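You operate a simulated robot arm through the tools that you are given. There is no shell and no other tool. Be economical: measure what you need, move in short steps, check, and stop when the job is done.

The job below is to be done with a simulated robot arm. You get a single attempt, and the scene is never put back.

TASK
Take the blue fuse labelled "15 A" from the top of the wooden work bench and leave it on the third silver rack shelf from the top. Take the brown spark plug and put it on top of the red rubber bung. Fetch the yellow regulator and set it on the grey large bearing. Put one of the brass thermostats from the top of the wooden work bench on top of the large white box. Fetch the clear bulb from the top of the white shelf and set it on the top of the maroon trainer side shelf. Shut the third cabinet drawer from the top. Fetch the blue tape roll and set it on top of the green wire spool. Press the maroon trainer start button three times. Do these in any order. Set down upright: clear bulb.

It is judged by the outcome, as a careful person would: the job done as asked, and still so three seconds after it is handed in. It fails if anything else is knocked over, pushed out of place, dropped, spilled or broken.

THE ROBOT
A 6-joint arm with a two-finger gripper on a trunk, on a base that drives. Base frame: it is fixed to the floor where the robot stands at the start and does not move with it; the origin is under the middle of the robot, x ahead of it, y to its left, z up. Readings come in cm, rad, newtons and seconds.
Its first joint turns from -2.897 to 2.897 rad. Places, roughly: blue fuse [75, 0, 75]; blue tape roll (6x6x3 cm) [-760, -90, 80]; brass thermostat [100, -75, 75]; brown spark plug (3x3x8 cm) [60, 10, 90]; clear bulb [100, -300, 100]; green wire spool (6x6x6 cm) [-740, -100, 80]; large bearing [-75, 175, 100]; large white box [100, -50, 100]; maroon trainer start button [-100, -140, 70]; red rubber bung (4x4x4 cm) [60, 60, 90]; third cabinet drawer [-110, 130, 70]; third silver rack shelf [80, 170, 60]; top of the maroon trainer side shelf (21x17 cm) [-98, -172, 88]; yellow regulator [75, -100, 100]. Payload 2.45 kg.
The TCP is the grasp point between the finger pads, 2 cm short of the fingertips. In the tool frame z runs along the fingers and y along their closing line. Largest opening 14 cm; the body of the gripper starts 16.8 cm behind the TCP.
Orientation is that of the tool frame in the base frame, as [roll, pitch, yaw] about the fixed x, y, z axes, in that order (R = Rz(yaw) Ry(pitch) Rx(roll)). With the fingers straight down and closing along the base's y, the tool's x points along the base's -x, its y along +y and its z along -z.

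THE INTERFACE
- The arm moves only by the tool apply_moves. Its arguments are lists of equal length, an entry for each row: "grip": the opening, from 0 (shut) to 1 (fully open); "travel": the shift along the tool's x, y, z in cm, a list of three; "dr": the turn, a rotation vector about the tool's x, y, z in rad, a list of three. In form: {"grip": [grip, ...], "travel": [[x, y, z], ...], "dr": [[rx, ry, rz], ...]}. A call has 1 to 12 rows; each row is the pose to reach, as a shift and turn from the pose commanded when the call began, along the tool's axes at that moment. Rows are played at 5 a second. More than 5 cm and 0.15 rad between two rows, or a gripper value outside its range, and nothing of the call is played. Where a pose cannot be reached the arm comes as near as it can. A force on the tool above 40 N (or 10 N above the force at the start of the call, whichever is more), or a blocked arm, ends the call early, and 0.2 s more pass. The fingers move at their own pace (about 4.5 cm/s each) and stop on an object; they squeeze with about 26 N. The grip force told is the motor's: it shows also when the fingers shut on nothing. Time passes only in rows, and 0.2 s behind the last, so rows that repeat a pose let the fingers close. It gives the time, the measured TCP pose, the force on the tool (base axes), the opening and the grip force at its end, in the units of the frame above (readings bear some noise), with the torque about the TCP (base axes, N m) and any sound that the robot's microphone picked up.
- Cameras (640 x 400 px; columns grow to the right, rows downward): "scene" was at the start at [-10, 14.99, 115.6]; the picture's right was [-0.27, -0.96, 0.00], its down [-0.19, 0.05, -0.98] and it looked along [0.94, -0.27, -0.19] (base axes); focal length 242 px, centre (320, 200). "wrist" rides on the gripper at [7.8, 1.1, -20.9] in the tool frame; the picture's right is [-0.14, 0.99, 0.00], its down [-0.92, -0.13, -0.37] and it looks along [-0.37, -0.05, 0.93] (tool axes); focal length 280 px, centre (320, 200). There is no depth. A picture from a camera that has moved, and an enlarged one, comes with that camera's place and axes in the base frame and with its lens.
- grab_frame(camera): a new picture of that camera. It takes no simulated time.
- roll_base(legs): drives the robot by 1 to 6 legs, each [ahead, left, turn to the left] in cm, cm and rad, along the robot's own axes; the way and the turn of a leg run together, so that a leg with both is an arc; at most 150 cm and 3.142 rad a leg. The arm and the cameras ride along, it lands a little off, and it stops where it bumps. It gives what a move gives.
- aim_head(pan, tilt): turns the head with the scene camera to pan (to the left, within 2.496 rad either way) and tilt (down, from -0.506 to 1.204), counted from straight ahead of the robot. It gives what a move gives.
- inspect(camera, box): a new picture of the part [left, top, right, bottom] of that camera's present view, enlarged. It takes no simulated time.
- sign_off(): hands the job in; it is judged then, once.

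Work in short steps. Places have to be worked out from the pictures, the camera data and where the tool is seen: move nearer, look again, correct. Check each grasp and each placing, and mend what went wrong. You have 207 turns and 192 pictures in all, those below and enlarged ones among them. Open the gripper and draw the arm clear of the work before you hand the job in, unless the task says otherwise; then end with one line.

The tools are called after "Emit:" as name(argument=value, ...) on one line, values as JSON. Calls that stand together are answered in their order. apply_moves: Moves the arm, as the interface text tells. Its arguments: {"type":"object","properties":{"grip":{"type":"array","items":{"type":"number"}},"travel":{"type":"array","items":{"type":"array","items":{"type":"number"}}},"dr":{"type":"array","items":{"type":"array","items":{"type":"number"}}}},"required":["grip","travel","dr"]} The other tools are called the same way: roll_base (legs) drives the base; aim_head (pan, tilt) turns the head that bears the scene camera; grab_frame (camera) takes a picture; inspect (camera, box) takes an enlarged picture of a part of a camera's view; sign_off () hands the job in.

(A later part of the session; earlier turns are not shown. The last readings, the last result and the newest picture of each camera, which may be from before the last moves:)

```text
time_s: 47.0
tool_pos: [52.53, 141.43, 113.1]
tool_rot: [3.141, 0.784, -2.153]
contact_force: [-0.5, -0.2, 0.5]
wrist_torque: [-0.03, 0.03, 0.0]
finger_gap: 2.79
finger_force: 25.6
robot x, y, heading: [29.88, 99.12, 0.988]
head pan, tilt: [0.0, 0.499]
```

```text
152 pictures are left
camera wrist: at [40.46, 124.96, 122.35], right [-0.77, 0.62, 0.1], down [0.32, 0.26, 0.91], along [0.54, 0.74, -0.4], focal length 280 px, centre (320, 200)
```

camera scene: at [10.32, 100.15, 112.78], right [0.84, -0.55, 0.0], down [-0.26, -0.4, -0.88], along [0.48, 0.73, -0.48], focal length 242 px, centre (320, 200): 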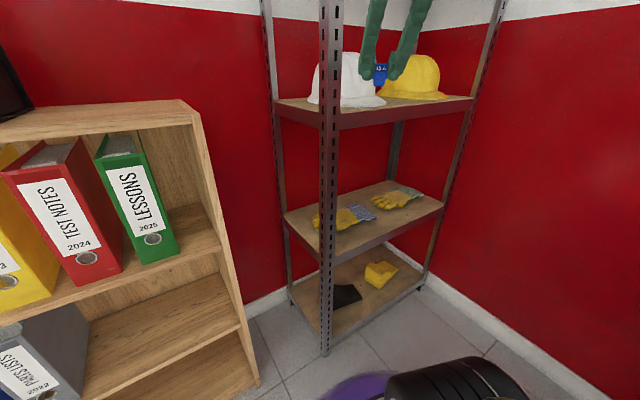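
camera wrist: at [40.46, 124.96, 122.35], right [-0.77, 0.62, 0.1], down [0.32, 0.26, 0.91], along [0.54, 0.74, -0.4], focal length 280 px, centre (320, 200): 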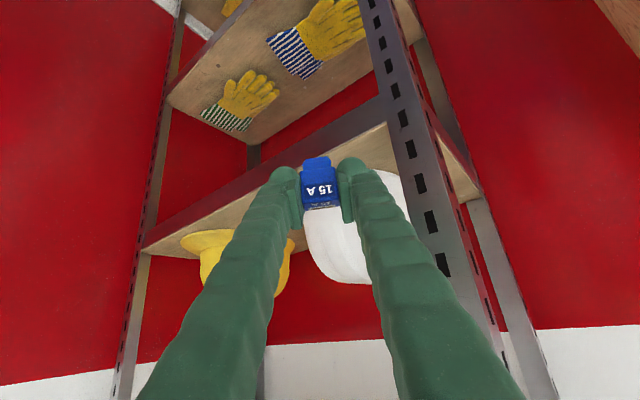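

I rotate the base a bit right so the arm points at the free front strip of shelf 3 around (84, 157), then zoom in on the shelf.

Emit:
roll_base(legs=[[0, 0, -0.17]])

Emit:
inspect(camera="scene", box=[220, 150, 400, 290])

```text
time_s: 48.1
tool_pos: [59.44, 137.01, 113.06]
tool_rot: [-3.141, 0.786, -2.321]
contact_force: [-0.1, 0.2, -0.2]
wrist_torque: [0.0, 0.02, -0.01]
finger_gap: 2.77
finger_force: 25.9
robot x, y, heading: [30.36, 98.92, 0.818]
head pan, tilt: [0.0, 0.499]
```

```text
2.86 times, centred on (310, 220) of scene
camera zoom: at [10.84, 103.52, 112.78], right [0.73, -0.68, 0.0], down [-0.33, -0.35, -0.88], along [0.6, 0.64, -0.48], focal length 693 px, centre (349, 143)
```

zoom: 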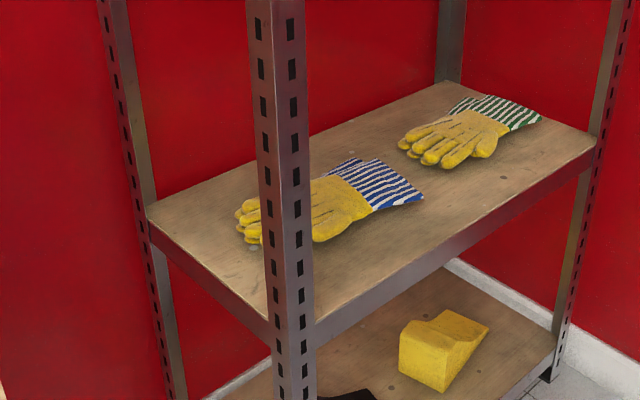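

Shelf 3 top is at z≈54.5; free spot near (86, 155.5). I move slightly forward, then lower the tool in front of the rack.

Emit:
apply_moves(grip=[0, 0, 0, 0, 0, 0, 0, 0, 0, 0, 0, 0], travel=[[-1.6, -1, 1.6], [-2.8, -1.9, 2.8], [0, -1.9, 5.6], [2.8, -1.9, 8.4], [5.6, -1.9, 11.2], [8.4, -1.9, 14], [11.2, -1.9, 16.8], [14, -1.9, 19.6], [16.8, -1.9, 22.4], [19.6, -1.9, 25.2], [22.4, -1.9, 28], [25.2, -1.9, 30.8]], dr=[[0, 0, 0], [0, 0, 0], [0, 0, 0], [0, 0, 0], [0, 0, 0], [0, 0, 0], [0, 0, 0], [0, 0, 0], [0, 0, 0], [0, 0, 0], [0, 0, 0], [0, 0, 0]])

Emit:
grab_frame(camera="scene")

```text
time_s: 50.7
tool_pos: [63.58, 138.52, 73.8]
tool_rot: [3.141, 0.786, -2.323]
contact_force: [1.1, -0.2, -0.7]
wrist_torque: [0.02, -0.06, -0.01]
finger_gap: 2.74
finger_force: 25.6
robot x, y, heading: [30.38, 98.77, 0.821]
head pan, tilt: [0.0, 0.499]
```

```text
150 pictures are left
camera scene: at [10.84, 103.53, 112.78], right [0.73, -0.68, 0.0], down [-0.33, -0.35, -0.88], along [0.6, 0.64, -0.48], focal length 242 px, centre (320, 200)
```

scene: 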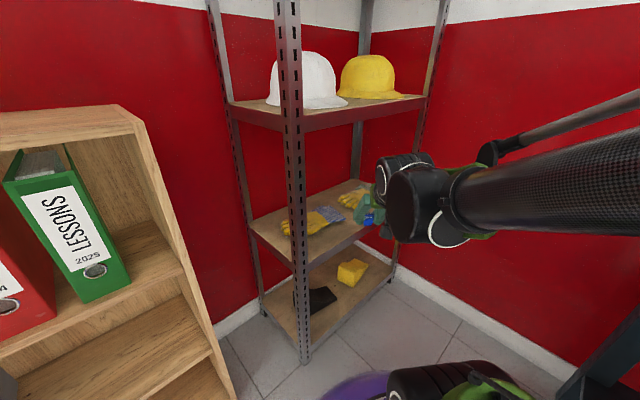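

Clear. I lower a bit further and go forward between the shelves, shifting right 4.7 cm.

Emit:
apply_moves(grip=[0, 0, 0, 0, 0, 0, 0, 0, 0], travel=[[2.8, -2, 2.8], [5.66, -4, 5.66], [7.07, -4.7, 7.07], [4.24, -4.7, 9.9], [1.41, -4.7, 12.73], [-1.41, -4.7, 15.55], [-4.24, -4.7, 18.4], [-7.07, -4.7, 21.2], [-9.9, -4.7, 24]], dr=[[0, 0, 0], [0, 0, 0], [0, 0, 0], [0, 0, 0], [0, 0, 0], [0, 0, 0], [0, 0, 0], [0, 0, 0], [0, 0, 0]])

Emit:
grab_frame(camera="scene")

Emit:
grab_frame(camera="wrist")

```text
time_s: 52.7
tool_pos: [83.51, 152.7, 63.7]
tool_rot: [3.141, 0.785, -2.32]
contact_force: [0.4, 0.2, -0.4]
wrist_torque: [0.04, -0.03, 0.0]
finger_gap: 2.77
finger_force: 25.9
robot x, y, heading: [30.41, 98.67, 0.823]
head pan, tilt: [0.0, 0.499]
```

```text
149 pictures are left
camera scene: at [10.84, 103.53, 112.78], right [0.73, -0.68, 0.0], down [-0.33, -0.35, -0.88], along [0.6, 0.64, -0.48], focal length 242 px, centre (320, 200)
```

scene: 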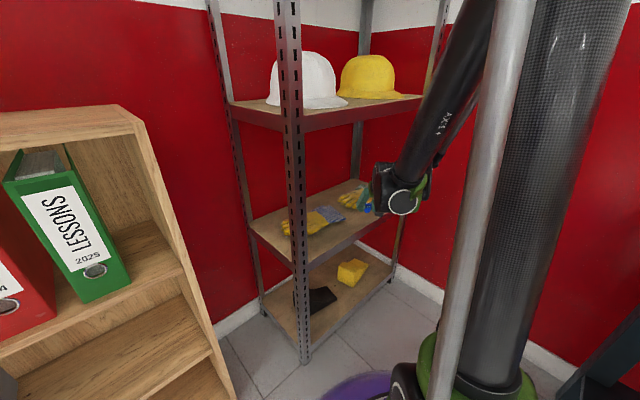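

```text
148 pictures are left
camera wrist: at [68.9, 138.68, 72.91], right [-0.66, 0.75, 0.1], down [0.36, 0.2, 0.91], along [0.66, 0.63, -0.4], focal length 280 px, centre (320, 200)
```

wrist: 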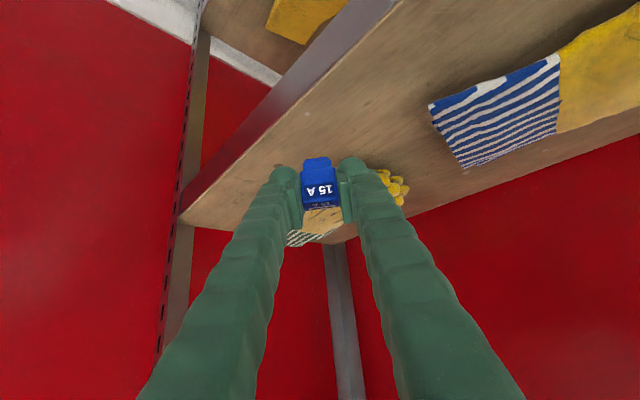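

I go 4 cm more forward then lower toward the shelf surface.

Emit:
apply_moves(grip=[0, 0, 0, 0, 0], travel=[[-1.4, 0.3, 1.4], [-2.8, 0.6, 2.8], [-1.1, 0.6, 4.5], [0.3, 0.6, 5.9], [0.7, 0.6, 6.3]], dr=[[0, 0, 0], [0, 0, 0], [0, 0, 0], [0, 0, 0], [0, 0, 0]])

Emit:
apply_moves(grip=[0, 0, 0, 0, 0], travel=[[0.15, 0, 0.15], [0.3, 0, 0.3], [0.45, 0, 0.45], [0.6, 0, 0.6], [0.75, 0, 0.75]], dr=[[0, 0, 0], [0, 0, 0], [0, 0, 0], [0, 0, 0], [0, 0, 0]])

Emit:
inspect(camera="wrist", box=[220, 100, 420, 260])

```text
time_s: 53.9
tool_pos: [85.44, 156.16, 58.99]
tool_rot: [-3.141, 0.793, -2.323]
contact_force: [-4.3, -6.0, 28.6]
wrist_torque: [-0.1, 0.06, -0.01]
finger_gap: 2.77
finger_force: 26.2
robot x, y, heading: [30.56, 98.62, 0.818]
head pan, tilt: [0.0, 0.499]
stopped in row 5: the force on the tool passed its limit at 59 N (the readings are from after the stop); the commanded pose is now the measured one
```

```text
time_s: 54.2
tool_pos: [85.55, 156.27, 59.03]
tool_rot: [-3.141, 0.794, -2.323]
contact_force: [-3.9, -5.7, 25.4]
wrist_torque: [-0.12, 0.07, -0.05]
finger_gap: 2.75
finger_force: 25.5
robot x, y, heading: [30.19, 98.9, 0.817]
head pan, tilt: [0.0, 0.499]
stopped in row 1: the force on the tool passed its limit at 45 N (the readings are from after the stop); the commanded pose is now the measured one
```

```text
2.50 times, centred on (320, 180) of wrist
camera zoom: at [70.78, 142.01, 68.08], right [-0.66, 0.75, 0.1], down [0.35, 0.19, 0.92], along [0.66, 0.64, -0.39], focal length 701 px, centre (320, 250)
```

zoom: 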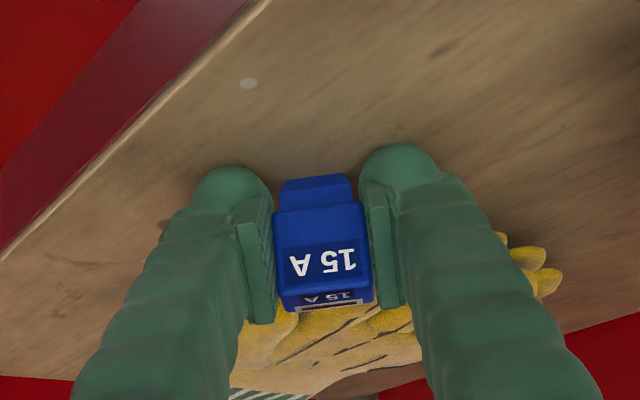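

Contact: the fuse is on the shelf. I relieve slightly, open, and retreat along the tool axis.

Emit:
apply_moves(grip=[0, 0.35, 0.35, 0.35, 0.35, 0.35, 0.35], travel=[[-0.15, 0, -0.15], [-0.15, 0, -0.15], [-0.15, 0, -0.15], [-0.15, 0, -0.15], [-0.15, 0, -2.5], [-0.15, 0, -6], [-0.15, 0, -10]], dr=[[0, 0, 0], [0, 0, 0], [0, 0, 0], [0, 0, 0], [0, 0, 0], [0, 0, 0], [0, 0, 0]])

Emit:
inspect(camera="wrist", box=[220, 80, 420, 240])

```text
time_s: 55.8
tool_pos: [80.52, 151.37, 65.81]
tool_rot: [3.142, 0.793, -2.323]
contact_force: [-0.2, 0.0, 0.1]
wrist_torque: [-0.03, 0.03, 0.0]
finger_gap: 4.9
finger_force: 0.1
robot x, y, heading: [30.46, 98.61, 0.816]
head pan, tilt: [0.0, 0.499]
```

```text
2.50 times, centred on (320, 160) of wrist
camera zoom: at [65.9, 137.13, 74.96], right [-0.66, 0.75, 0.1], down [0.36, 0.19, 0.91], along [0.66, 0.64, -0.39], focal length 701 px, centre (320, 300)
```

zoom: 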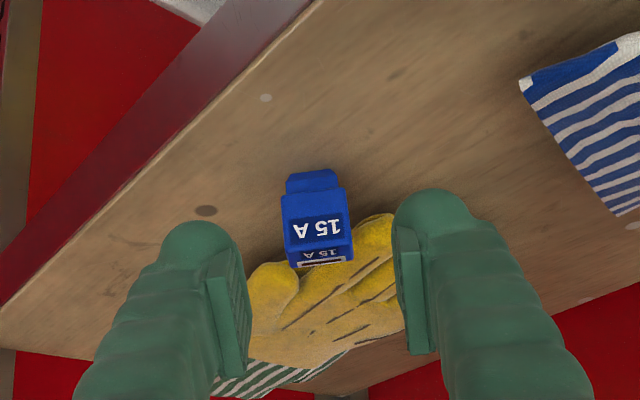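

Fuse is standing on shelf 3. I retract out of the rack and raise.

Emit:
apply_moves(grip=[0.35, 0.35, 0.35, 0.35, 0.35, 0.35, 0.35, 0.35, 0.35, 0.35, 0.35], travel=[[3.2, 0, -3.2], [6.4, 0, -6.4], [9.6, 0, -9.6], [12.8, 0, -12.8], [16, 1, -16], [19, 2, -19], [16, 3, -22], [13, 4, -25], [10, 5, -28], [7, 5, -31], [3.5, 5, -34.5]], dr=[[0, 0, 0], [0, 0, 0], [0, 0, 0], [0, 0, 0], [0, 0, 0], [0, 0, 0], [0, 0, 0], [0, 0, 0], [0, 0, 0], [0, 0, 0], [0, 0, 0]])

Emit:
inspect(camera="scene", box=[220, 100, 460, 260])

Emit:
roll_base(legs=[[0, 0, 0.755], [0, 30, 0], [-54, 0, 0], [0, 113, 0]])

Emit:
aim_head(pan=0.0, tilt=0.3)

Emit:
grab_frame(camera="scene")

```text
time_s: 58.2
tool_pos: [58.39, 134.69, 87.52]
tool_rot: [3.141, 0.792, -2.32]
contact_force: [-0.2, 0.9, 0.2]
wrist_torque: [0.01, 0.01, 0.01]
finger_gap: 4.9
finger_force: 0.0
robot x, y, heading: [30.5, 98.81, 0.823]
head pan, tilt: [0.0, 0.499]
```

```text
2.50 times, centred on (340, 180) of scene
camera zoom: at [10.83, 103.51, 112.78], right [0.73, -0.68, 0.0], down [-0.33, -0.35, -0.88], along [0.6, 0.64, -0.48], focal length 606 px, centre (270, 250)
```

zoom: 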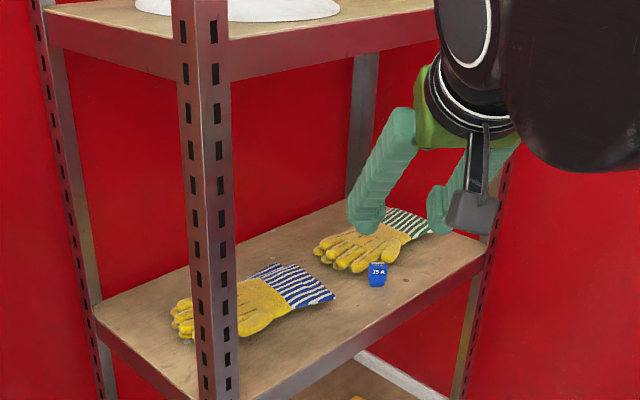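

```text
time_s: 70.3
tool_pos: [-112.94, 83.4, 87.45]
tool_rot: [3.14, 0.794, -1.527]
contact_force: [0.2, 0.8, -0.8]
wrist_torque: [-0.03, -0.01, 0.0]
finger_gap: 4.92
finger_force: 0.0
robot x, y, heading: [-106.85, 38.15, 1.615]
head pan, tilt: [0.0, 0.499]
```

```text
time_s: 71.0
tool_pos: [-112.92, 83.4, 87.37]
tool_rot: [3.14, 0.792, -1.526]
contact_force: [-0.2, 0.3, 0.7]
wrist_torque: [-0.04, 0.01, -0.01]
finger_gap: 4.87
finger_force: 0.1
robot x, y, heading: [-106.94, 38.11, 1.615]
head pan, tilt: [0.0, 0.3]
```

```text
144 pictures are left
camera scene: at [-124.05, 27.81, 114.62], right [1.0, 0.04, 0.0], down [0.01, -0.3, -0.96], along [-0.04, 0.95, -0.3], focal length 242 px, centre (320, 200)
```

scene: 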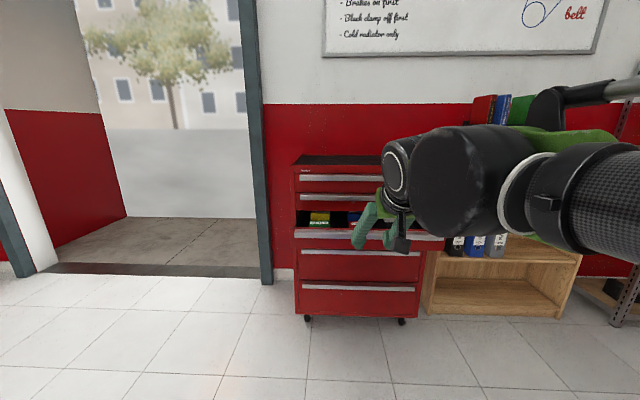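

The drawer front is at about y=124, z≈69, cabinet face at y≈141, centre x≈-109. I drive 25 cm nearer, close the gripper and lower to the drawer-face height.

Emit:
roll_base(legs=[[25, 0, 0]])

Emit:
apply_moves(grip=[0, 0, 0, 0, 0, 0], travel=[[2.8, -1, 2.8], [5.6, -2, 5.6], [8.4, -3, 8.4], [11.2, -4, 11.2], [13.4, -5, 13.4], [13.4, -5, 13.4]], dr=[[0, 0, 0], [0, 0, 0], [0, 0, 0], [0, 0, 0], [0, 0, 0], [0, 0, 0]])

Emit:
grab_frame(camera="wrist")

Emit:
grab_frame(camera="scene")

```text
time_s: 72.8
tool_pos: [-114.04, 107.46, 87.39]
tool_rot: [-3.142, 0.793, -1.527]
contact_force: [0.6, 0.6, -0.4]
wrist_torque: [0.02, -0.04, -0.02]
finger_gap: 4.92
finger_force: 0.1
robot x, y, heading: [-108.16, 62.12, 1.613]
head pan, tilt: [0.0, 0.3]
```

```text
time_s: 74.2
tool_pos: [-109.01, 107.74, 68.7]
tool_rot: [3.141, 0.793, -1.525]
contact_force: [0.3, -1.0, -0.2]
wrist_torque: [0.0, 0.01, 0.05]
finger_gap: 0.01
finger_force: 26.1
robot x, y, heading: [-107.94, 62.49, 1.611]
head pan, tilt: [0.0, 0.3]
```

```text
143 pictures are left
camera wrist: at [-109.21, 87.36, 77.82], right [-0.99, 0.05, 0.1], down [0.11, 0.39, 0.91], along [0.01, 0.92, -0.39], focal length 280 px, centre (320, 200)
```

wrist: 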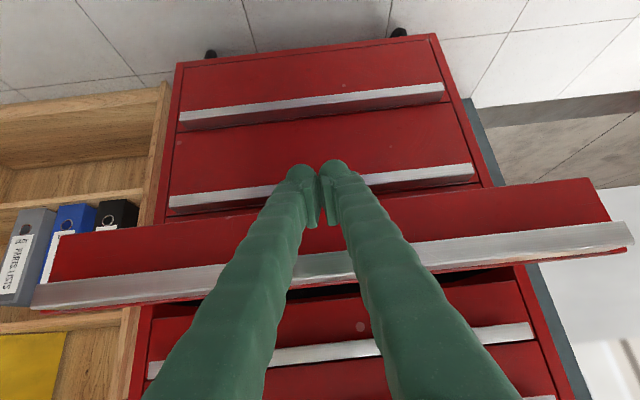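

```text
142 pictures are left
camera scene: at [-125.12, 51.9, 114.62], right [1.0, 0.04, 0.0], down [0.01, -0.3, -0.96], along [-0.04, 0.95, -0.3], focal length 242 px, centre (320, 200)
```

scene: 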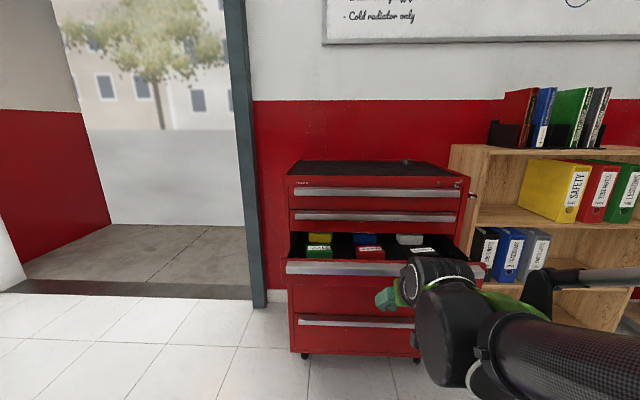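

The face spans z≈63–70 with the handle above. I lower 1.5 cm more and push forward (+y), first to near contact, then pushing.

Emit:
apply_moves(grip=[0, 0, 0, 0, 0, 0, 0, 0, 0, 0, 0, 0], travel=[[-0.4, -0.1, 2.5], [-3.2, -0.3, 5.3], [-6, -0.5, 8.1], [-8, -0.6, 10], [-9.4, -0.7, 11.4], [-10.8, -0.8, 12.8], [-12.2, -0.9, 14.2], [-13.6, -1, 15.6], [-15, -1.1, 17], [-16.4, -1.2, 18.4], [-17.8, -1.3, 19.8], [-19.2, -1.4, 21.2]], dr=[[0, 0, 0], [0, 0, 0], [0, 0, 0], [0, 0, 0], [0, 0, 0], [0, 0, 0], [0, 0, 0], [0, 0, 0], [0, 0, 0], [0, 0, 0], [0, 0, 0], [0, 0, 0]])

Emit:
grab_frame(camera="scene")

```text
time_s: 76.8
tool_pos: [-109.12, 136.3, 67.39]
tool_rot: [-3.14, 0.789, -1.525]
contact_force: [2.1, -21.1, 4.3]
wrist_torque: [0.13, -0.05, -0.2]
finger_gap: 0.02
finger_force: 26.1
robot x, y, heading: [-108.3, 62.03, 1.613]
head pan, tilt: [0.0, 0.3]
```

```text
141 pictures are left
camera scene: at [-125.12, 51.82, 114.62], right [1.0, 0.04, 0.0], down [0.01, -0.29, -0.96], along [-0.04, 0.95, -0.3], focal length 242 px, centre (320, 200)
```

scene: 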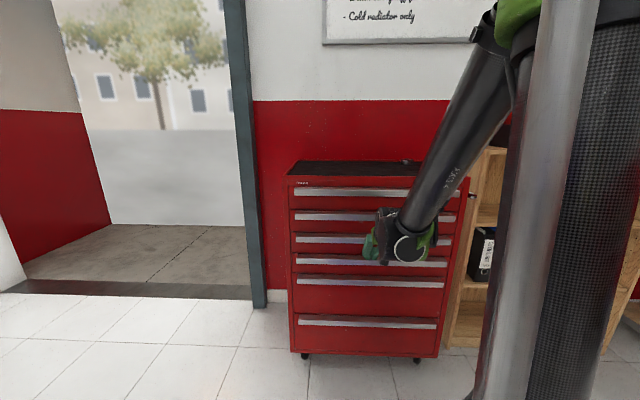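

The drawer seems nearly or fully in. I zoom in to check the gap.

Emit:
inspect(camera="scene", box=[275, 150, 475, 290])

Emit:
grab_frame(camera="wrist")

```text
2.86 times, centred on (375, 220) of scene
camera zoom: at [-125.12, 51.82, 114.62], right [1.0, 0.04, 0.0], down [0.01, -0.29, -0.96], along [-0.04, 0.95, -0.3], focal length 693 px, centre (163, 143)
```

zoom: 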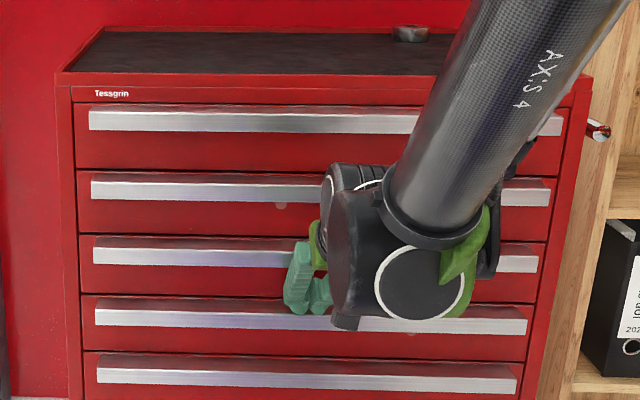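

```text
139 pictures are left
camera wrist: at [-109.26, 115.85, 76.48], right [-0.99, 0.05, 0.1], down [0.11, 0.39, 0.91], along [0.01, 0.92, -0.39], focal length 280 px, centre (320, 200)
```

wrist: 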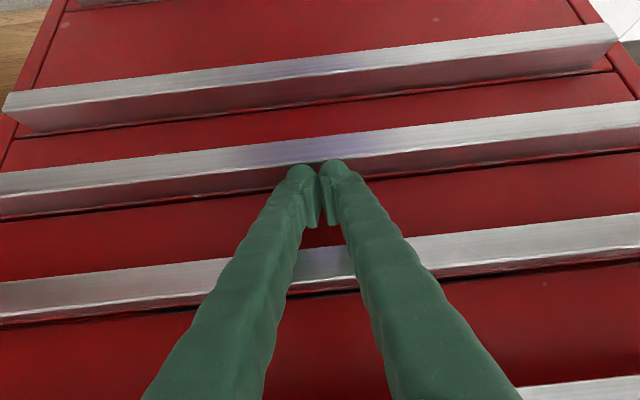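

It looks flush. I push one more cm to be sure it's at its stop, then back off.

Emit:
apply_moves(grip=[0, 0, 0], travel=[[-0.25, 0, 0.25], [-0.5, 0, 0.5], [-0.7, 0, 0.7]], dr=[[0, 0, 0], [0, 0, 0], [0, 0, 0]])

Emit:
apply_moves(grip=[0, 0, 0, 0, 0, 0, 0, 0, 0, 0, 0, 0], travel=[[1.4, 0, -1.4], [4.2, 0, -4.2], [7, 0, -7], [9.9, 0, -9.9], [12.7, 0, -12.7], [15.5, 0, -15.5], [18.3, 0, -18.3], [18, 0, -21.5], [15, 0, -24.5], [12, 0, -27.5], [9, 0, -30.5], [6, 0, -33.5]], dr=[[0, 0, 0], [0, 0, 0], [0, 0, 0], [0, 0, 0], [0, 0, 0], [0, 0, 0], [0, 0, 0], [0, 0, 0], [0, 0, 0], [0, 0, 0], [0, 0, 0], [0, 0, 0]])

Emit:
inspect(camera="scene", box=[275, 130, 515, 290])

```text
time_s: 77.2
tool_pos: [-109.08, 136.24, 67.31]
tool_rot: [-3.14, 0.789, -1.527]
contact_force: [1.1, -13.9, 2.1]
wrist_torque: [0.01, 0.04, -0.09]
finger_gap: 0.01
finger_force: 25.9
robot x, y, heading: [-108.17, 62.19, 1.615]
head pan, tilt: [0.0, 0.3]
stopped in row 1: the force on the tool passed its limit at 46 N (the readings are from after the stop); the commanded pose is now the measured one
```

```text
time_s: 79.8
tool_pos: [-107.8, 108.17, 86.76]
tool_rot: [-3.141, 0.788, -1.527]
contact_force: [-0.8, 0.7, 0.6]
wrist_torque: [0.0, -0.01, 0.03]
finger_gap: 0.0
finger_force: 25.7
robot x, y, heading: [-108.18, 62.45, 1.615]
head pan, tilt: [0.0, 0.3]
```

```text
2.50 times, centred on (395, 210) of scene
camera zoom: at [-125.13, 51.84, 114.62], right [1.0, 0.04, 0.0], down [0.01, -0.3, -0.96], along [-0.04, 0.95, -0.3], focal length 606 px, centre (132, 175)
```

zoom: 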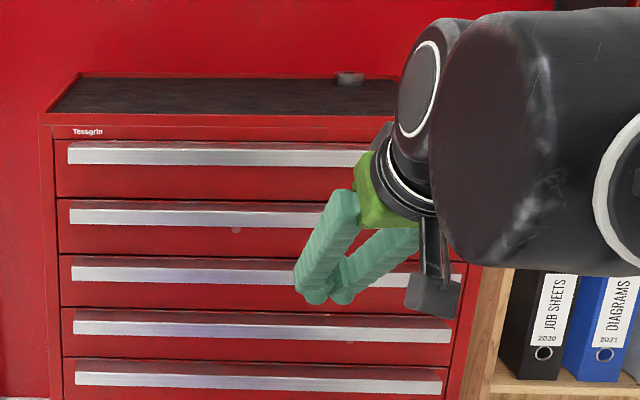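

Drawer is shut. Bearing is the grey ring on the cabinet's top rear right (~(-85, 180)). Now raise the arm and drive to the right part of the bench.

Emit:
apply_moves(grip=[0, 0, 0, 0, 0, 0, 0, 0], travel=[[-2.5, 0, -2.5], [-5, 0, -5], [-7.5, 0, -7.5], [-10, 0, -10], [-12.5, 0, -12.5], [-15, 0, -15], [-17.5, 0, -17.5], [-20, 0, -20]], dr=[[0, 0, 0], [0, 0, 0], [0, 0, 0], [0, 0, 0], [0, 0, 0], [0, 0, 0], [0, 0, 0], [0, 0, 0]])

Emit:
roll_base(legs=[[0, 0, -1.613], [95, -100, 0], [15, -32, 0]])

Emit:
aim_head(pan=0.0, tilt=0.4)

Emit:
grab_frame(camera="scene")

Emit:
grab_frame(camera="wrist")

```text
time_s: 81.6
tool_pos: [-107.92, 108.44, 115.05]
tool_rot: [-3.141, 0.79, -1.527]
contact_force: [0.1, -0.2, -0.4]
wrist_torque: [0.01, -0.01, 0.0]
finger_gap: 0.0
finger_force: 26.3
robot x, y, heading: [-108.45, 62.16, 1.611]
head pan, tilt: [0.0, 0.3]
```

```text
time_s: 94.5
tool_pos: [52.44, -73.44, 115.05]
tool_rot: [3.14, 0.789, -3.133]
contact_force: [0.0, -0.1, 0.6]
wrist_torque: [-0.01, -0.02, 0.01]
finger_gap: 0.0
finger_force: 26.4
robot x, y, heading: [6.61, -71.91, 0.008]
head pan, tilt: [0.0, 0.3]
```

```text
time_s: 95.1
tool_pos: [52.5, -73.44, 115.06]
tool_rot: [3.141, 0.789, -3.132]
contact_force: [-0.5, -0.4, 0.4]
wrist_torque: [0.02, -0.03, 0.02]
finger_gap: 0.01
finger_force: 26.2
robot x, y, heading: [6.25, -71.79, 0.01]
head pan, tilt: [0.0, 0.4]
```

```text
137 pictures are left
camera scene: at [-3.69, -54.31, 113.7], right [0.01, -1.0, 0.0], down [-0.39, 0.0, -0.92], along [0.92, 0.01, -0.39], focal length 242 px, centre (320, 200)
```

scene: 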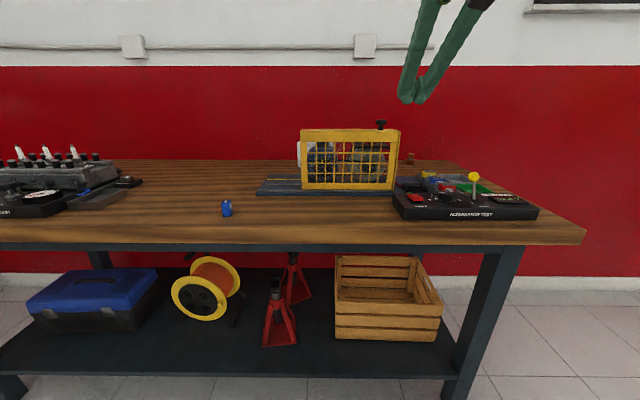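

```text
136 pictures are left
camera wrist: at [32.11, -72.66, 124.28], right [0.09, 0.99, 0.1], down [0.39, -0.12, 0.91], along [0.92, -0.04, -0.4], focal length 280 px, centre (320, 200)
```

wrist: 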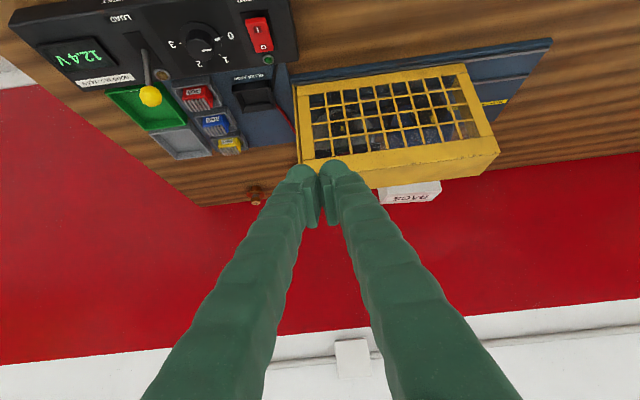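

Let me zoom in on the thermostat and cage region, and the regulator.

Emit:
inspect(camera="scene", box=[280, 100, 560, 240])

Emit:
inspect(camera="wrist", box=[100, 60, 460, 240])

```text
2.29 times, centred on (420, 170) of scene
camera zoom: at [-3.69, -54.31, 113.7], right [0.01, -1.0, 0.0], down [-0.39, 0.0, -0.92], along [0.92, 0.01, -0.39], focal length 554 px, centre (91, 269)
```

zoom: 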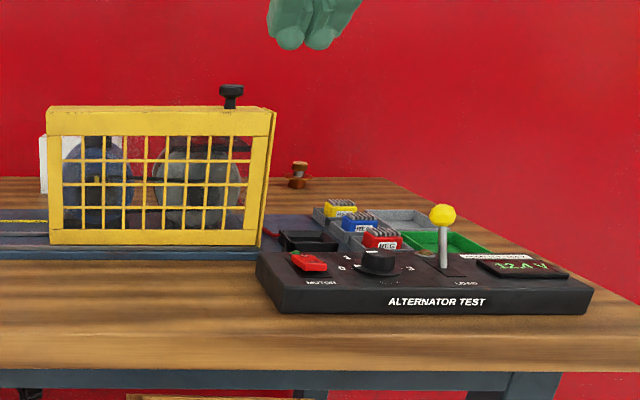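

```text
1.78 times, centred on (280, 150) of wrist
camera zoom: at [32.11, -72.66, 124.28], right [0.09, 0.99, 0.1], down [0.39, -0.12, 0.91], along [0.92, -0.04, -0.4], focal length 498 px, centre (391, 289)
```

zoom: 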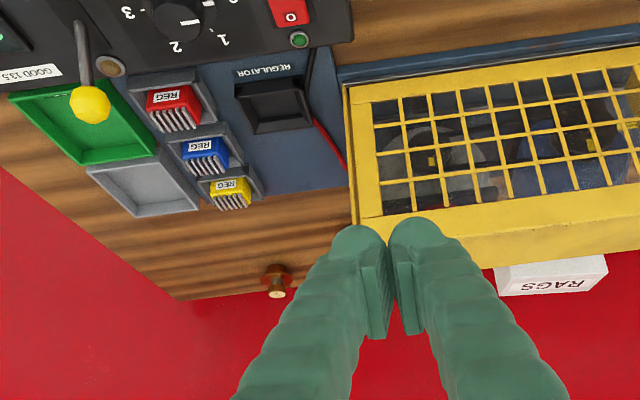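

Two thermostats exist: A at ≈(106, -94) and one behind the cage at ≈(109, -69); the yellow regulator is at ≈(80, -92.3). First the regulator: move above it with the tool pointing down.

Emit:
apply_moves(grip=[0.2, 0.3, 0.4, 0.5, 0.5, 0.5, 0.5, 0.5], travel=[[-1.8, -2.6, 2.6], [-3.6, -5.2, 5.2], [-5.4, -7.8, 7.8], [-7.2, -10.4, 10.4], [-9, -13, 13], [-10.8, -15.6, 15.6], [-12.7, -18.5, 18.4], [-12.7, -18.5, 18.4]], dr=[[0, 0.113, 0], [0, 0.226, 0], [0, 0.339, 0], [0, 0.452, 0], [0, 0.565, 0], [0, 0.678, 0], [0, 0.789, 0], [0, 0.789, 0]])

Emit:
grab_frame(camera="wrist")

Emit:
inspect(camera="wrist", box=[200, 60, 420, 240])

```text
time_s: 96.9
tool_pos: [74.81, -92.24, 111.16]
tool_rot: [3.141, 0.0, -3.131]
contact_force: [0.1, -0.8, 0.4]
wrist_torque: [0.01, -0.03, 0.02]
finger_gap: 7.0
finger_force: 0.1
robot x, y, heading: [6.19, -71.62, 0.014]
head pan, tilt: [0.0, 0.4]
```

```text
133 pictures are left
camera wrist: at [67.12, -91.18, 132.09], right [0.13, 0.99, 0.0], down [0.92, -0.12, 0.37], along [0.36, -0.05, -0.93], focal length 280 px, centre (320, 200)
```

wrist: 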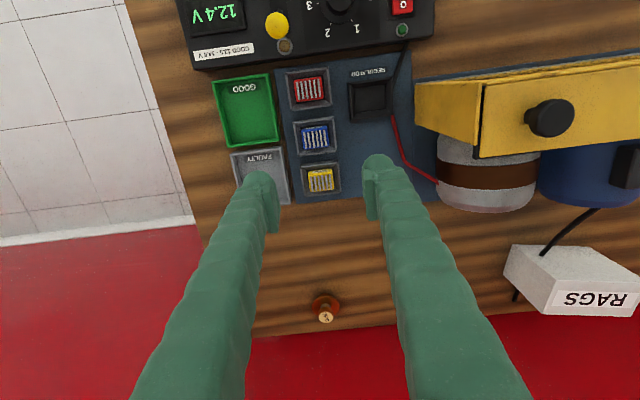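

```text
2.22 times, centred on (310, 150) of wrist
camera zoom: at [67.12, -91.18, 132.09], right [0.13, 0.99, 0.0], down [0.92, -0.12, 0.37], along [0.36, -0.05, -0.93], focal length 623 px, centre (342, 311)
```

zoom: 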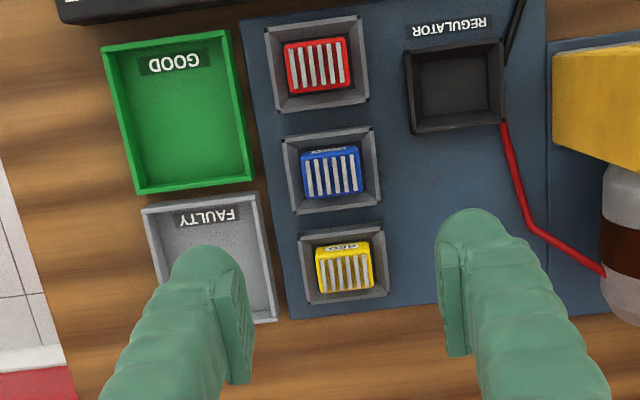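

I look at how far the yellow regulator sticks out of its socket.

Emit:
inspect(camera="scene", box=[395, 170, 495, 220])

Emit:
inspect(camera="wrist", box=[280, 140, 370, 210])

```text
6.40 times, centred on (445, 195) of scene
camera zoom: at [-3.68, -54.31, 113.7], right [0.01, -1.0, 0.0], down [-0.39, 0.0, -0.92], along [0.92, 0.01, -0.39], focal length 1552 px, centre (-480, 232)
```

zoom: 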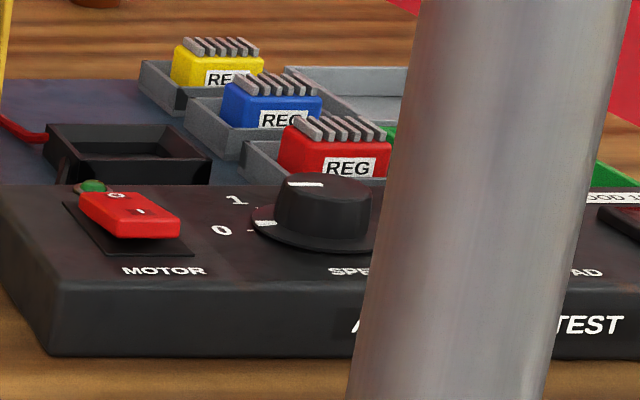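

```text
5.71 times, centred on (325, 175) of wrist
camera zoom: at [67.12, -91.18, 132.09], right [0.13, 0.99, 0.0], down [0.92, -0.12, 0.37], along [0.36, -0.05, -0.93], focal length 1602 px, centre (291, 343)
```

zoom: 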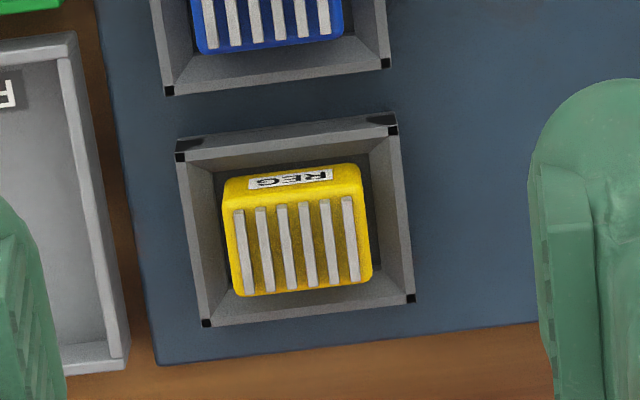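

Socket wall top at z≈87.2, regulator top ≈88.8 (fins 89.5) centred (80.65, -92.8). I go above it and check alignment.

Emit:
apply_moves(grip=[0.42, 0.42, 0.42, 0.42, 0.42, 0.42], travel=[[-3, -0.3, 2], [-5.85, -0.6, 5], [-5.85, -0.6, 9], [-5.85, -0.6, 13], [-5.85, -0.6, 17], [-5.85, -0.6, 18]], dr=[[0, 0, 0], [0, 0, 0], [0, 0, 0], [0, 0, 0], [0, 0, 0], [0, 0, 0]])

Emit:
inspect(camera="wrist", box=[230, 60, 410, 220])

Emit:
inspect(camera="scene", box=[395, 150, 495, 220])

```text
time_s: 98.3
tool_pos: [80.51, -92.38, 93.05]
tool_rot: [-3.141, 0.0, -3.132]
contact_force: [0.1, 0.8, -0.5]
wrist_torque: [-0.01, -0.02, 0.03]
finger_gap: 5.87
finger_force: 0.1
robot x, y, heading: [6.16, -72.1, 0.009]
head pan, tilt: [0.0, 0.4]
```

```text
2.50 times, centred on (320, 140) of wrist
camera zoom: at [72.77, -91.4, 114.09], right [0.13, 0.99, 0.0], down [0.92, -0.12, 0.37], along [0.37, -0.05, -0.93], focal length 701 px, centre (320, 350)
```

zoom: 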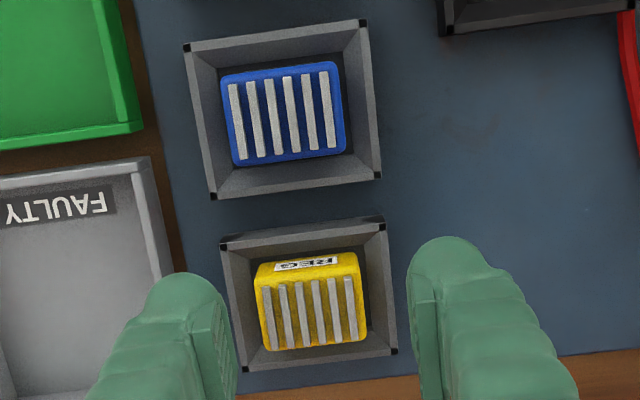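

```text
5.71 times, centred on (445, 185) of scene
camera zoom: at [-3.66, -54.31, 113.7], right [0.01, -1.0, 0.0], down [-0.39, 0.0, -0.92], along [0.92, 0.01, -0.39], focal length 1385 px, centre (-394, 286)
```

zoom: 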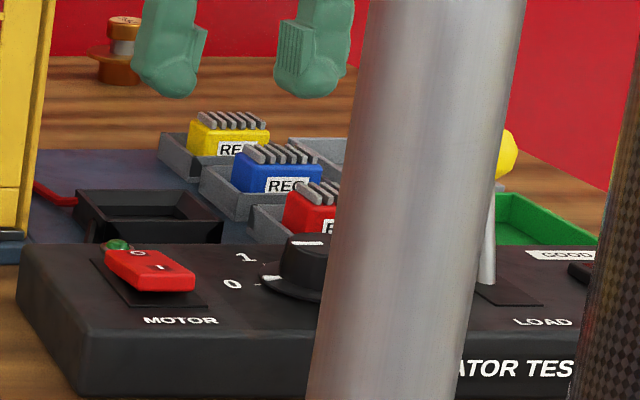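

Slight shift needed (0.6 forward, 0.5 right). I descend to TCP z≈89.6 and close.

Emit:
apply_moves(grip=[0.42, 0.42, 0.42, 0.42, 0, 0, 0, 0], travel=[[-0.6, -0.5, 1], [-0.6, -0.5, 2], [-0.6, -0.5, 3], [-0.6, -0.5, 3.45], [-0.6, -0.5, 3.45], [-0.6, -0.5, 3.45], [-0.6, -0.5, 3.45], [-0.6, -0.5, 3.45]], dr=[[0, 0, 0], [0, 0, 0], [0, 0, 0], [0, 0, 0], [0, 0, 0], [0, 0, 0], [0, 0, 0], [0, 0, 0]])

Emit:
inspect(camera="scene", box=[395, 150, 495, 220])

Emit:
inspect(camera="wrist", box=[230, 60, 410, 220])

```text
time_s: 99.8
tool_pos: [80.94, -92.82, 89.8]
tool_rot: [3.14, -0.001, -3.132]
contact_force: [-2.2, 1.2, 17.1]
wrist_torque: [0.04, 0.1, 0.01]
finger_gap: 3.89
finger_force: 26.1
robot x, y, heading: [5.73, -71.74, 0.011]
head pan, tilt: [0.0, 0.4]
stopped in row 7: the force on the tool passed its limit at 62 N (the readings are from after the stop); the commanded pose is now the measured one
```

```text
5.71 times, centred on (445, 185) of scene
camera zoom: at [-3.73, -54.29, 113.69], right [0.01, -1.0, 0.0], down [-0.39, 0.0, -0.92], along [0.92, 0.01, -0.39], focal length 1385 px, centre (-394, 286)
```

zoom: 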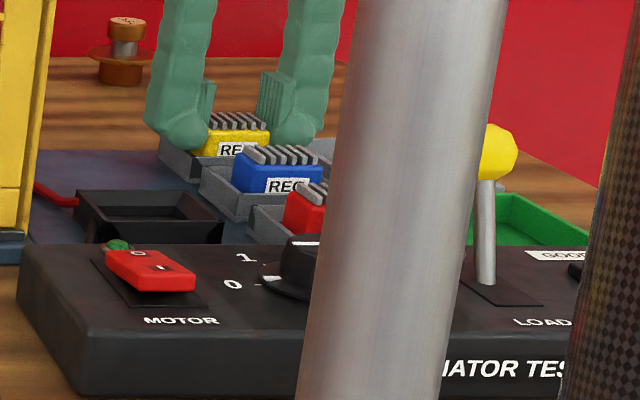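

```text
2.50 times, centred on (320, 140) of wrist
camera zoom: at [73.08, -91.8, 110.8], right [0.13, 0.99, 0.0], down [0.92, -0.12, 0.37], along [0.37, -0.05, -0.93], focal length 701 px, centre (320, 350)
```

zoom: 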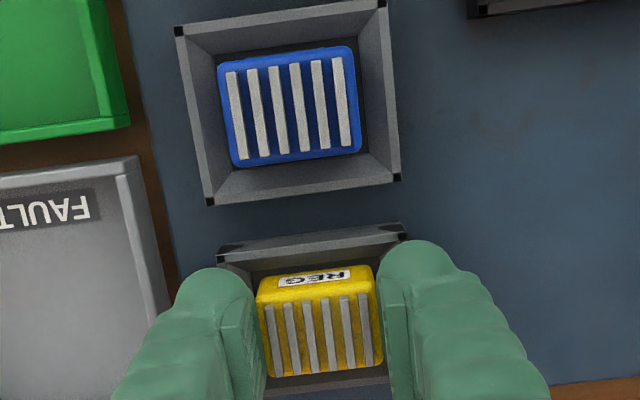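

Gap 3.89 cm, regulator seems gripped. I keep closing and lift gently.

Emit:
apply_moves(grip=[0, 0, 0, 0, 0], travel=[[0, 0, -0.2], [0, 0, -0.4], [0, 0, -0.4], [0, 0, -2], [0, 0, -6]], dr=[[0, 0, 0], [0, 0, 0], [0, 0, 0], [0, 0, 0], [0, 0, 0]])

Emit:
inspect(camera="scene", box=[395, 140, 495, 220])

Emit:
inspect(camera="wrist", box=[230, 60, 410, 220])

```text
time_s: 101.0
tool_pos: [80.93, -93.03, 95.72]
tool_rot: [3.142, -0.001, -3.132]
contact_force: [0.2, -0.3, -1.0]
wrist_torque: [0.05, 0.0, -0.01]
finger_gap: 3.87
finger_force: 25.9
robot x, y, heading: [6.39, -71.91, 0.011]
head pan, tilt: [0.0, 0.4]
```

```text
5.00 times, centred on (445, 180) of scene
camera zoom: at [-3.66, -54.31, 113.7], right [0.01, -1.0, 0.0], down [-0.39, 0.0, -0.92], along [0.92, 0.01, -0.39], focal length 1212 px, centre (-305, 300)
```

zoom: 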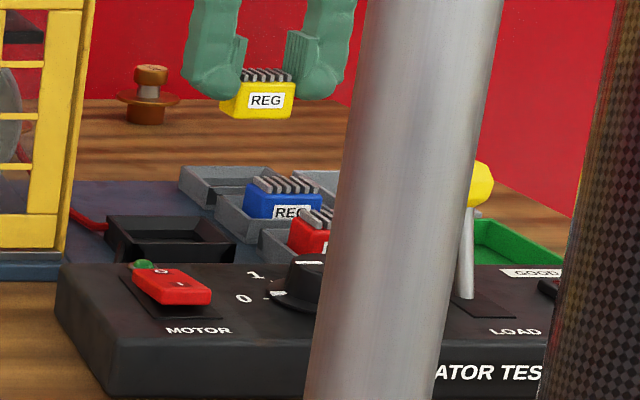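

```text
2.50 times, centred on (320, 140) of wrist
camera zoom: at [73.03, -92.02, 116.64], right [0.13, 0.99, 0.0], down [0.92, -0.12, 0.37], along [0.37, -0.05, -0.93], focal length 701 px, centre (320, 350)
```

zoom: 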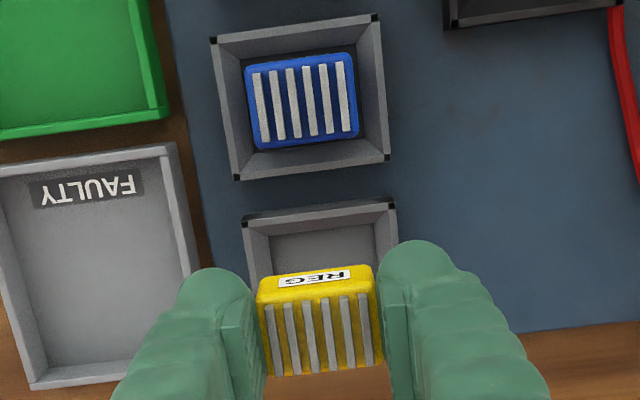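

Regulator in hand (its bottom ~3.1 cm below TCP). Raise, retract, and drive to the cabinet.

Emit:
apply_moves(grip=[0, 0, 0, 0, 0, 0, 0, 0, 0, 0, 0, 0], travel=[[0, 0, -4], [0, 0, -8], [0, 0, -12], [0, 0, -16], [0, 0, -20], [4, 1, -20], [8, 4, -20], [12, 7, -20], [16, 10, -20], [20, 13, -20], [24, 16, -20], [28, 19, -20]], dr=[[0, 0, 0], [0, 0, 0], [0, 0, 0], [0, 0, 0], [0, 0, 0], [0, 0, 0], [0, 0, 0], [0, 0, 0], [0, 0, 0], [0, 0, 0], [0, 0, 0], [0, 0, 0]])

Emit:
roll_base(legs=[[-95, 100, 0], [0, 0, 1.56], [45, 0, 0]])

Emit:
aim_head(pan=0.0, tilt=0.35)

Emit:
grab_frame(camera="scene")

Emit:
grab_frame(camera="wrist")

```text
time_s: 103.7
tool_pos: [53.03, -73.99, 115.6]
tool_rot: [3.14, 0.0, -3.132]
contact_force: [1.3, 0.6, -0.4]
wrist_torque: [0.0, 0.1, -0.02]
finger_gap: 3.88
finger_force: 25.8
robot x, y, heading: [5.92, -71.68, 0.012]
head pan, tilt: [0.0, 0.4]
```

```text
time_s: 116.6
tool_pos: [-82.01, 120.3, 115.5]
tool_rot: [3.141, 0.003, -1.628]
contact_force: [-0.5, 0.2, -1.1]
wrist_torque: [0.03, -0.04, -0.03]
finger_gap: 3.87
finger_force: 26.1
robot x, y, heading: [-87.67, 73.85, 1.515]
head pan, tilt: [0.0, 0.4]
```

```text
time_s: 117.2
tool_pos: [-82.14, 120.29, 115.54]
tool_rot: [3.141, 0.0, -1.626]
contact_force: [-0.4, 0.0, -0.1]
wrist_torque: [0.02, -0.01, -0.02]
finger_gap: 3.88
finger_force: 26.2
robot x, y, heading: [-87.28, 73.54, 1.517]
head pan, tilt: [0.0, 0.351]
```

```text
123 pictures are left
camera scene: at [-105.39, 65.02, 114.15], right [1.0, -0.06, 0.0], down [-0.02, -0.34, -0.94], along [0.05, 0.94, -0.34], focal length 242 px, centre (320, 200)
```

scene: 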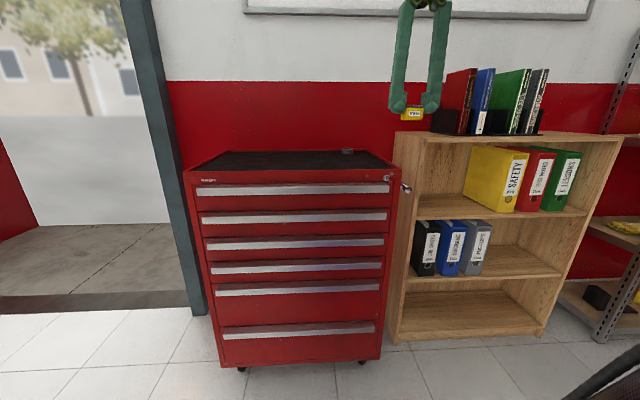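

```text
122 pictures are left
camera wrist: at [-83.56, 112.48, 136.54], right [-0.98, 0.19, 0.0], down [0.18, 0.91, 0.37], along [0.07, 0.36, -0.93], focal length 280 px, centre (320, 200)
```

wrist: 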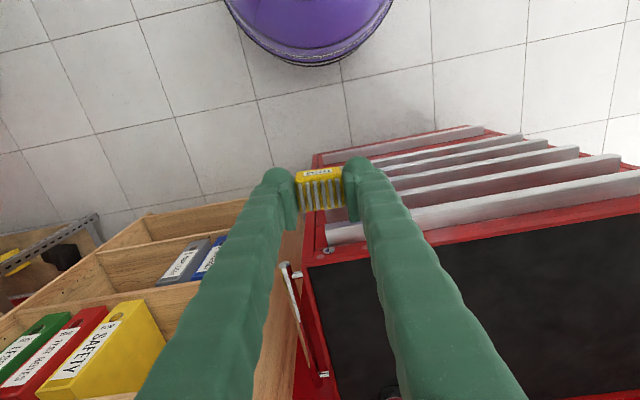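

Drive 22 cm nearer (arm stays well above the cabinet top) and look down with the wrist camera.

Emit:
roll_base(legs=[[22, 0, 0]])

Emit:
apply_moves(grip=[0, 0, 0, 0, 0], travel=[[-3, 0, 0], [-6, 0, 0], [-9, 0, 0], [-12, 0, 0], [-15, 0, 0]], dr=[[0, 0, 0], [0, 0, 0], [0, 0, 0], [0, 0, 0], [0, 0, 0]])

Emit:
grab_frame(camera="wrist")

Emit:
inspect(camera="scene", box=[240, 80, 440, 200])

```text
time_s: 118.9
tool_pos: [-80.71, 142.15, 115.67]
tool_rot: [3.141, -0.001, -1.628]
contact_force: [0.4, 0.2, -1.8]
wrist_torque: [0.01, 0.01, 0.02]
finger_gap: 3.86
finger_force: 26.1
robot x, y, heading: [-86.15, 95.9, 1.512]
head pan, tilt: [0.0, 0.351]
```

```text
time_s: 120.1
tool_pos: [-79.87, 156.98, 115.72]
tool_rot: [-3.14, 0.001, -1.629]
contact_force: [-0.2, -0.2, -0.3]
wrist_torque: [0.11, -0.01, 0.0]
finger_gap: 3.87
finger_force: 26.2
robot x, y, heading: [-86.4, 95.58, 1.514]
head pan, tilt: [0.0, 0.351]
```

```text
121 pictures are left
camera wrist: at [-81.34, 149.29, 136.64], right [-0.98, 0.19, 0.0], down [0.18, 0.91, 0.37], along [0.07, 0.36, -0.93], focal length 280 px, centre (320, 200)
```

wrist: 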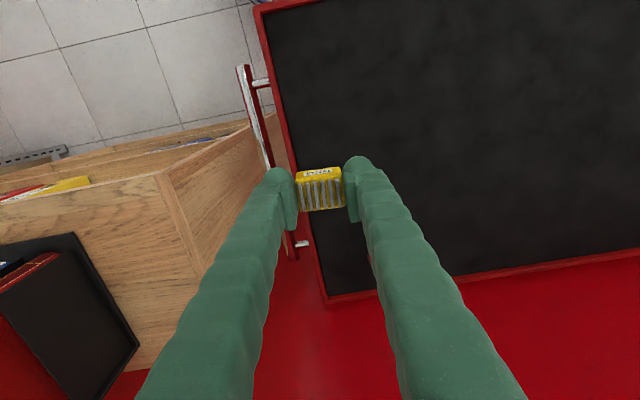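

```text
3.20 times, centred on (340, 140) of scene
camera zoom: at [-104.15, 87.02, 114.15], right [1.0, -0.06, 0.0], down [-0.02, -0.34, -0.94], along [0.05, 0.94, -0.34], focal length 776 px, centre (256, 392)
```

zoom: 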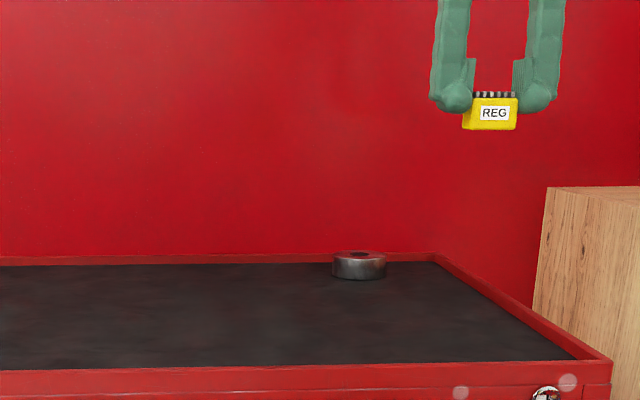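

Bearing estimated at (-87.4, 175.6), top z≈98.7. I move forward 14 cm and look again to see it beside the finger.

Emit:
apply_moves(grip=[0, 0, 0, 0], travel=[[-4, 0, 0], [-8, 0, 0], [-12, 0, 0], [-16, 0, 0]], dr=[[0, 0, 0], [0, 0, 0], [0, 0, 0], [0, 0, 0]])

Emit:
grab_frame(camera="wrist")

```text
time_s: 121.1
tool_pos: [-79.05, 173.14, 115.86]
tool_rot: [-3.141, 0.001, -1.628]
contact_force: [-0.4, -1.0, -0.6]
wrist_torque: [0.15, -0.01, -0.01]
finger_gap: 3.86
finger_force: 25.7
robot x, y, heading: [-86.27, 95.7, 1.516]
head pan, tilt: [0.0, 0.351]
```

```text
119 pictures are left
camera wrist: at [-80.62, 165.42, 136.79], right [-0.98, 0.19, 0.0], down [0.18, 0.91, 0.37], along [0.07, 0.36, -0.93], focal length 280 px, centre (320, 200)
```

wrist: 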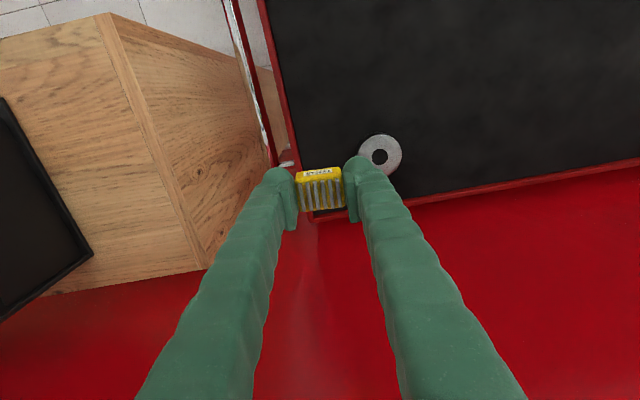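

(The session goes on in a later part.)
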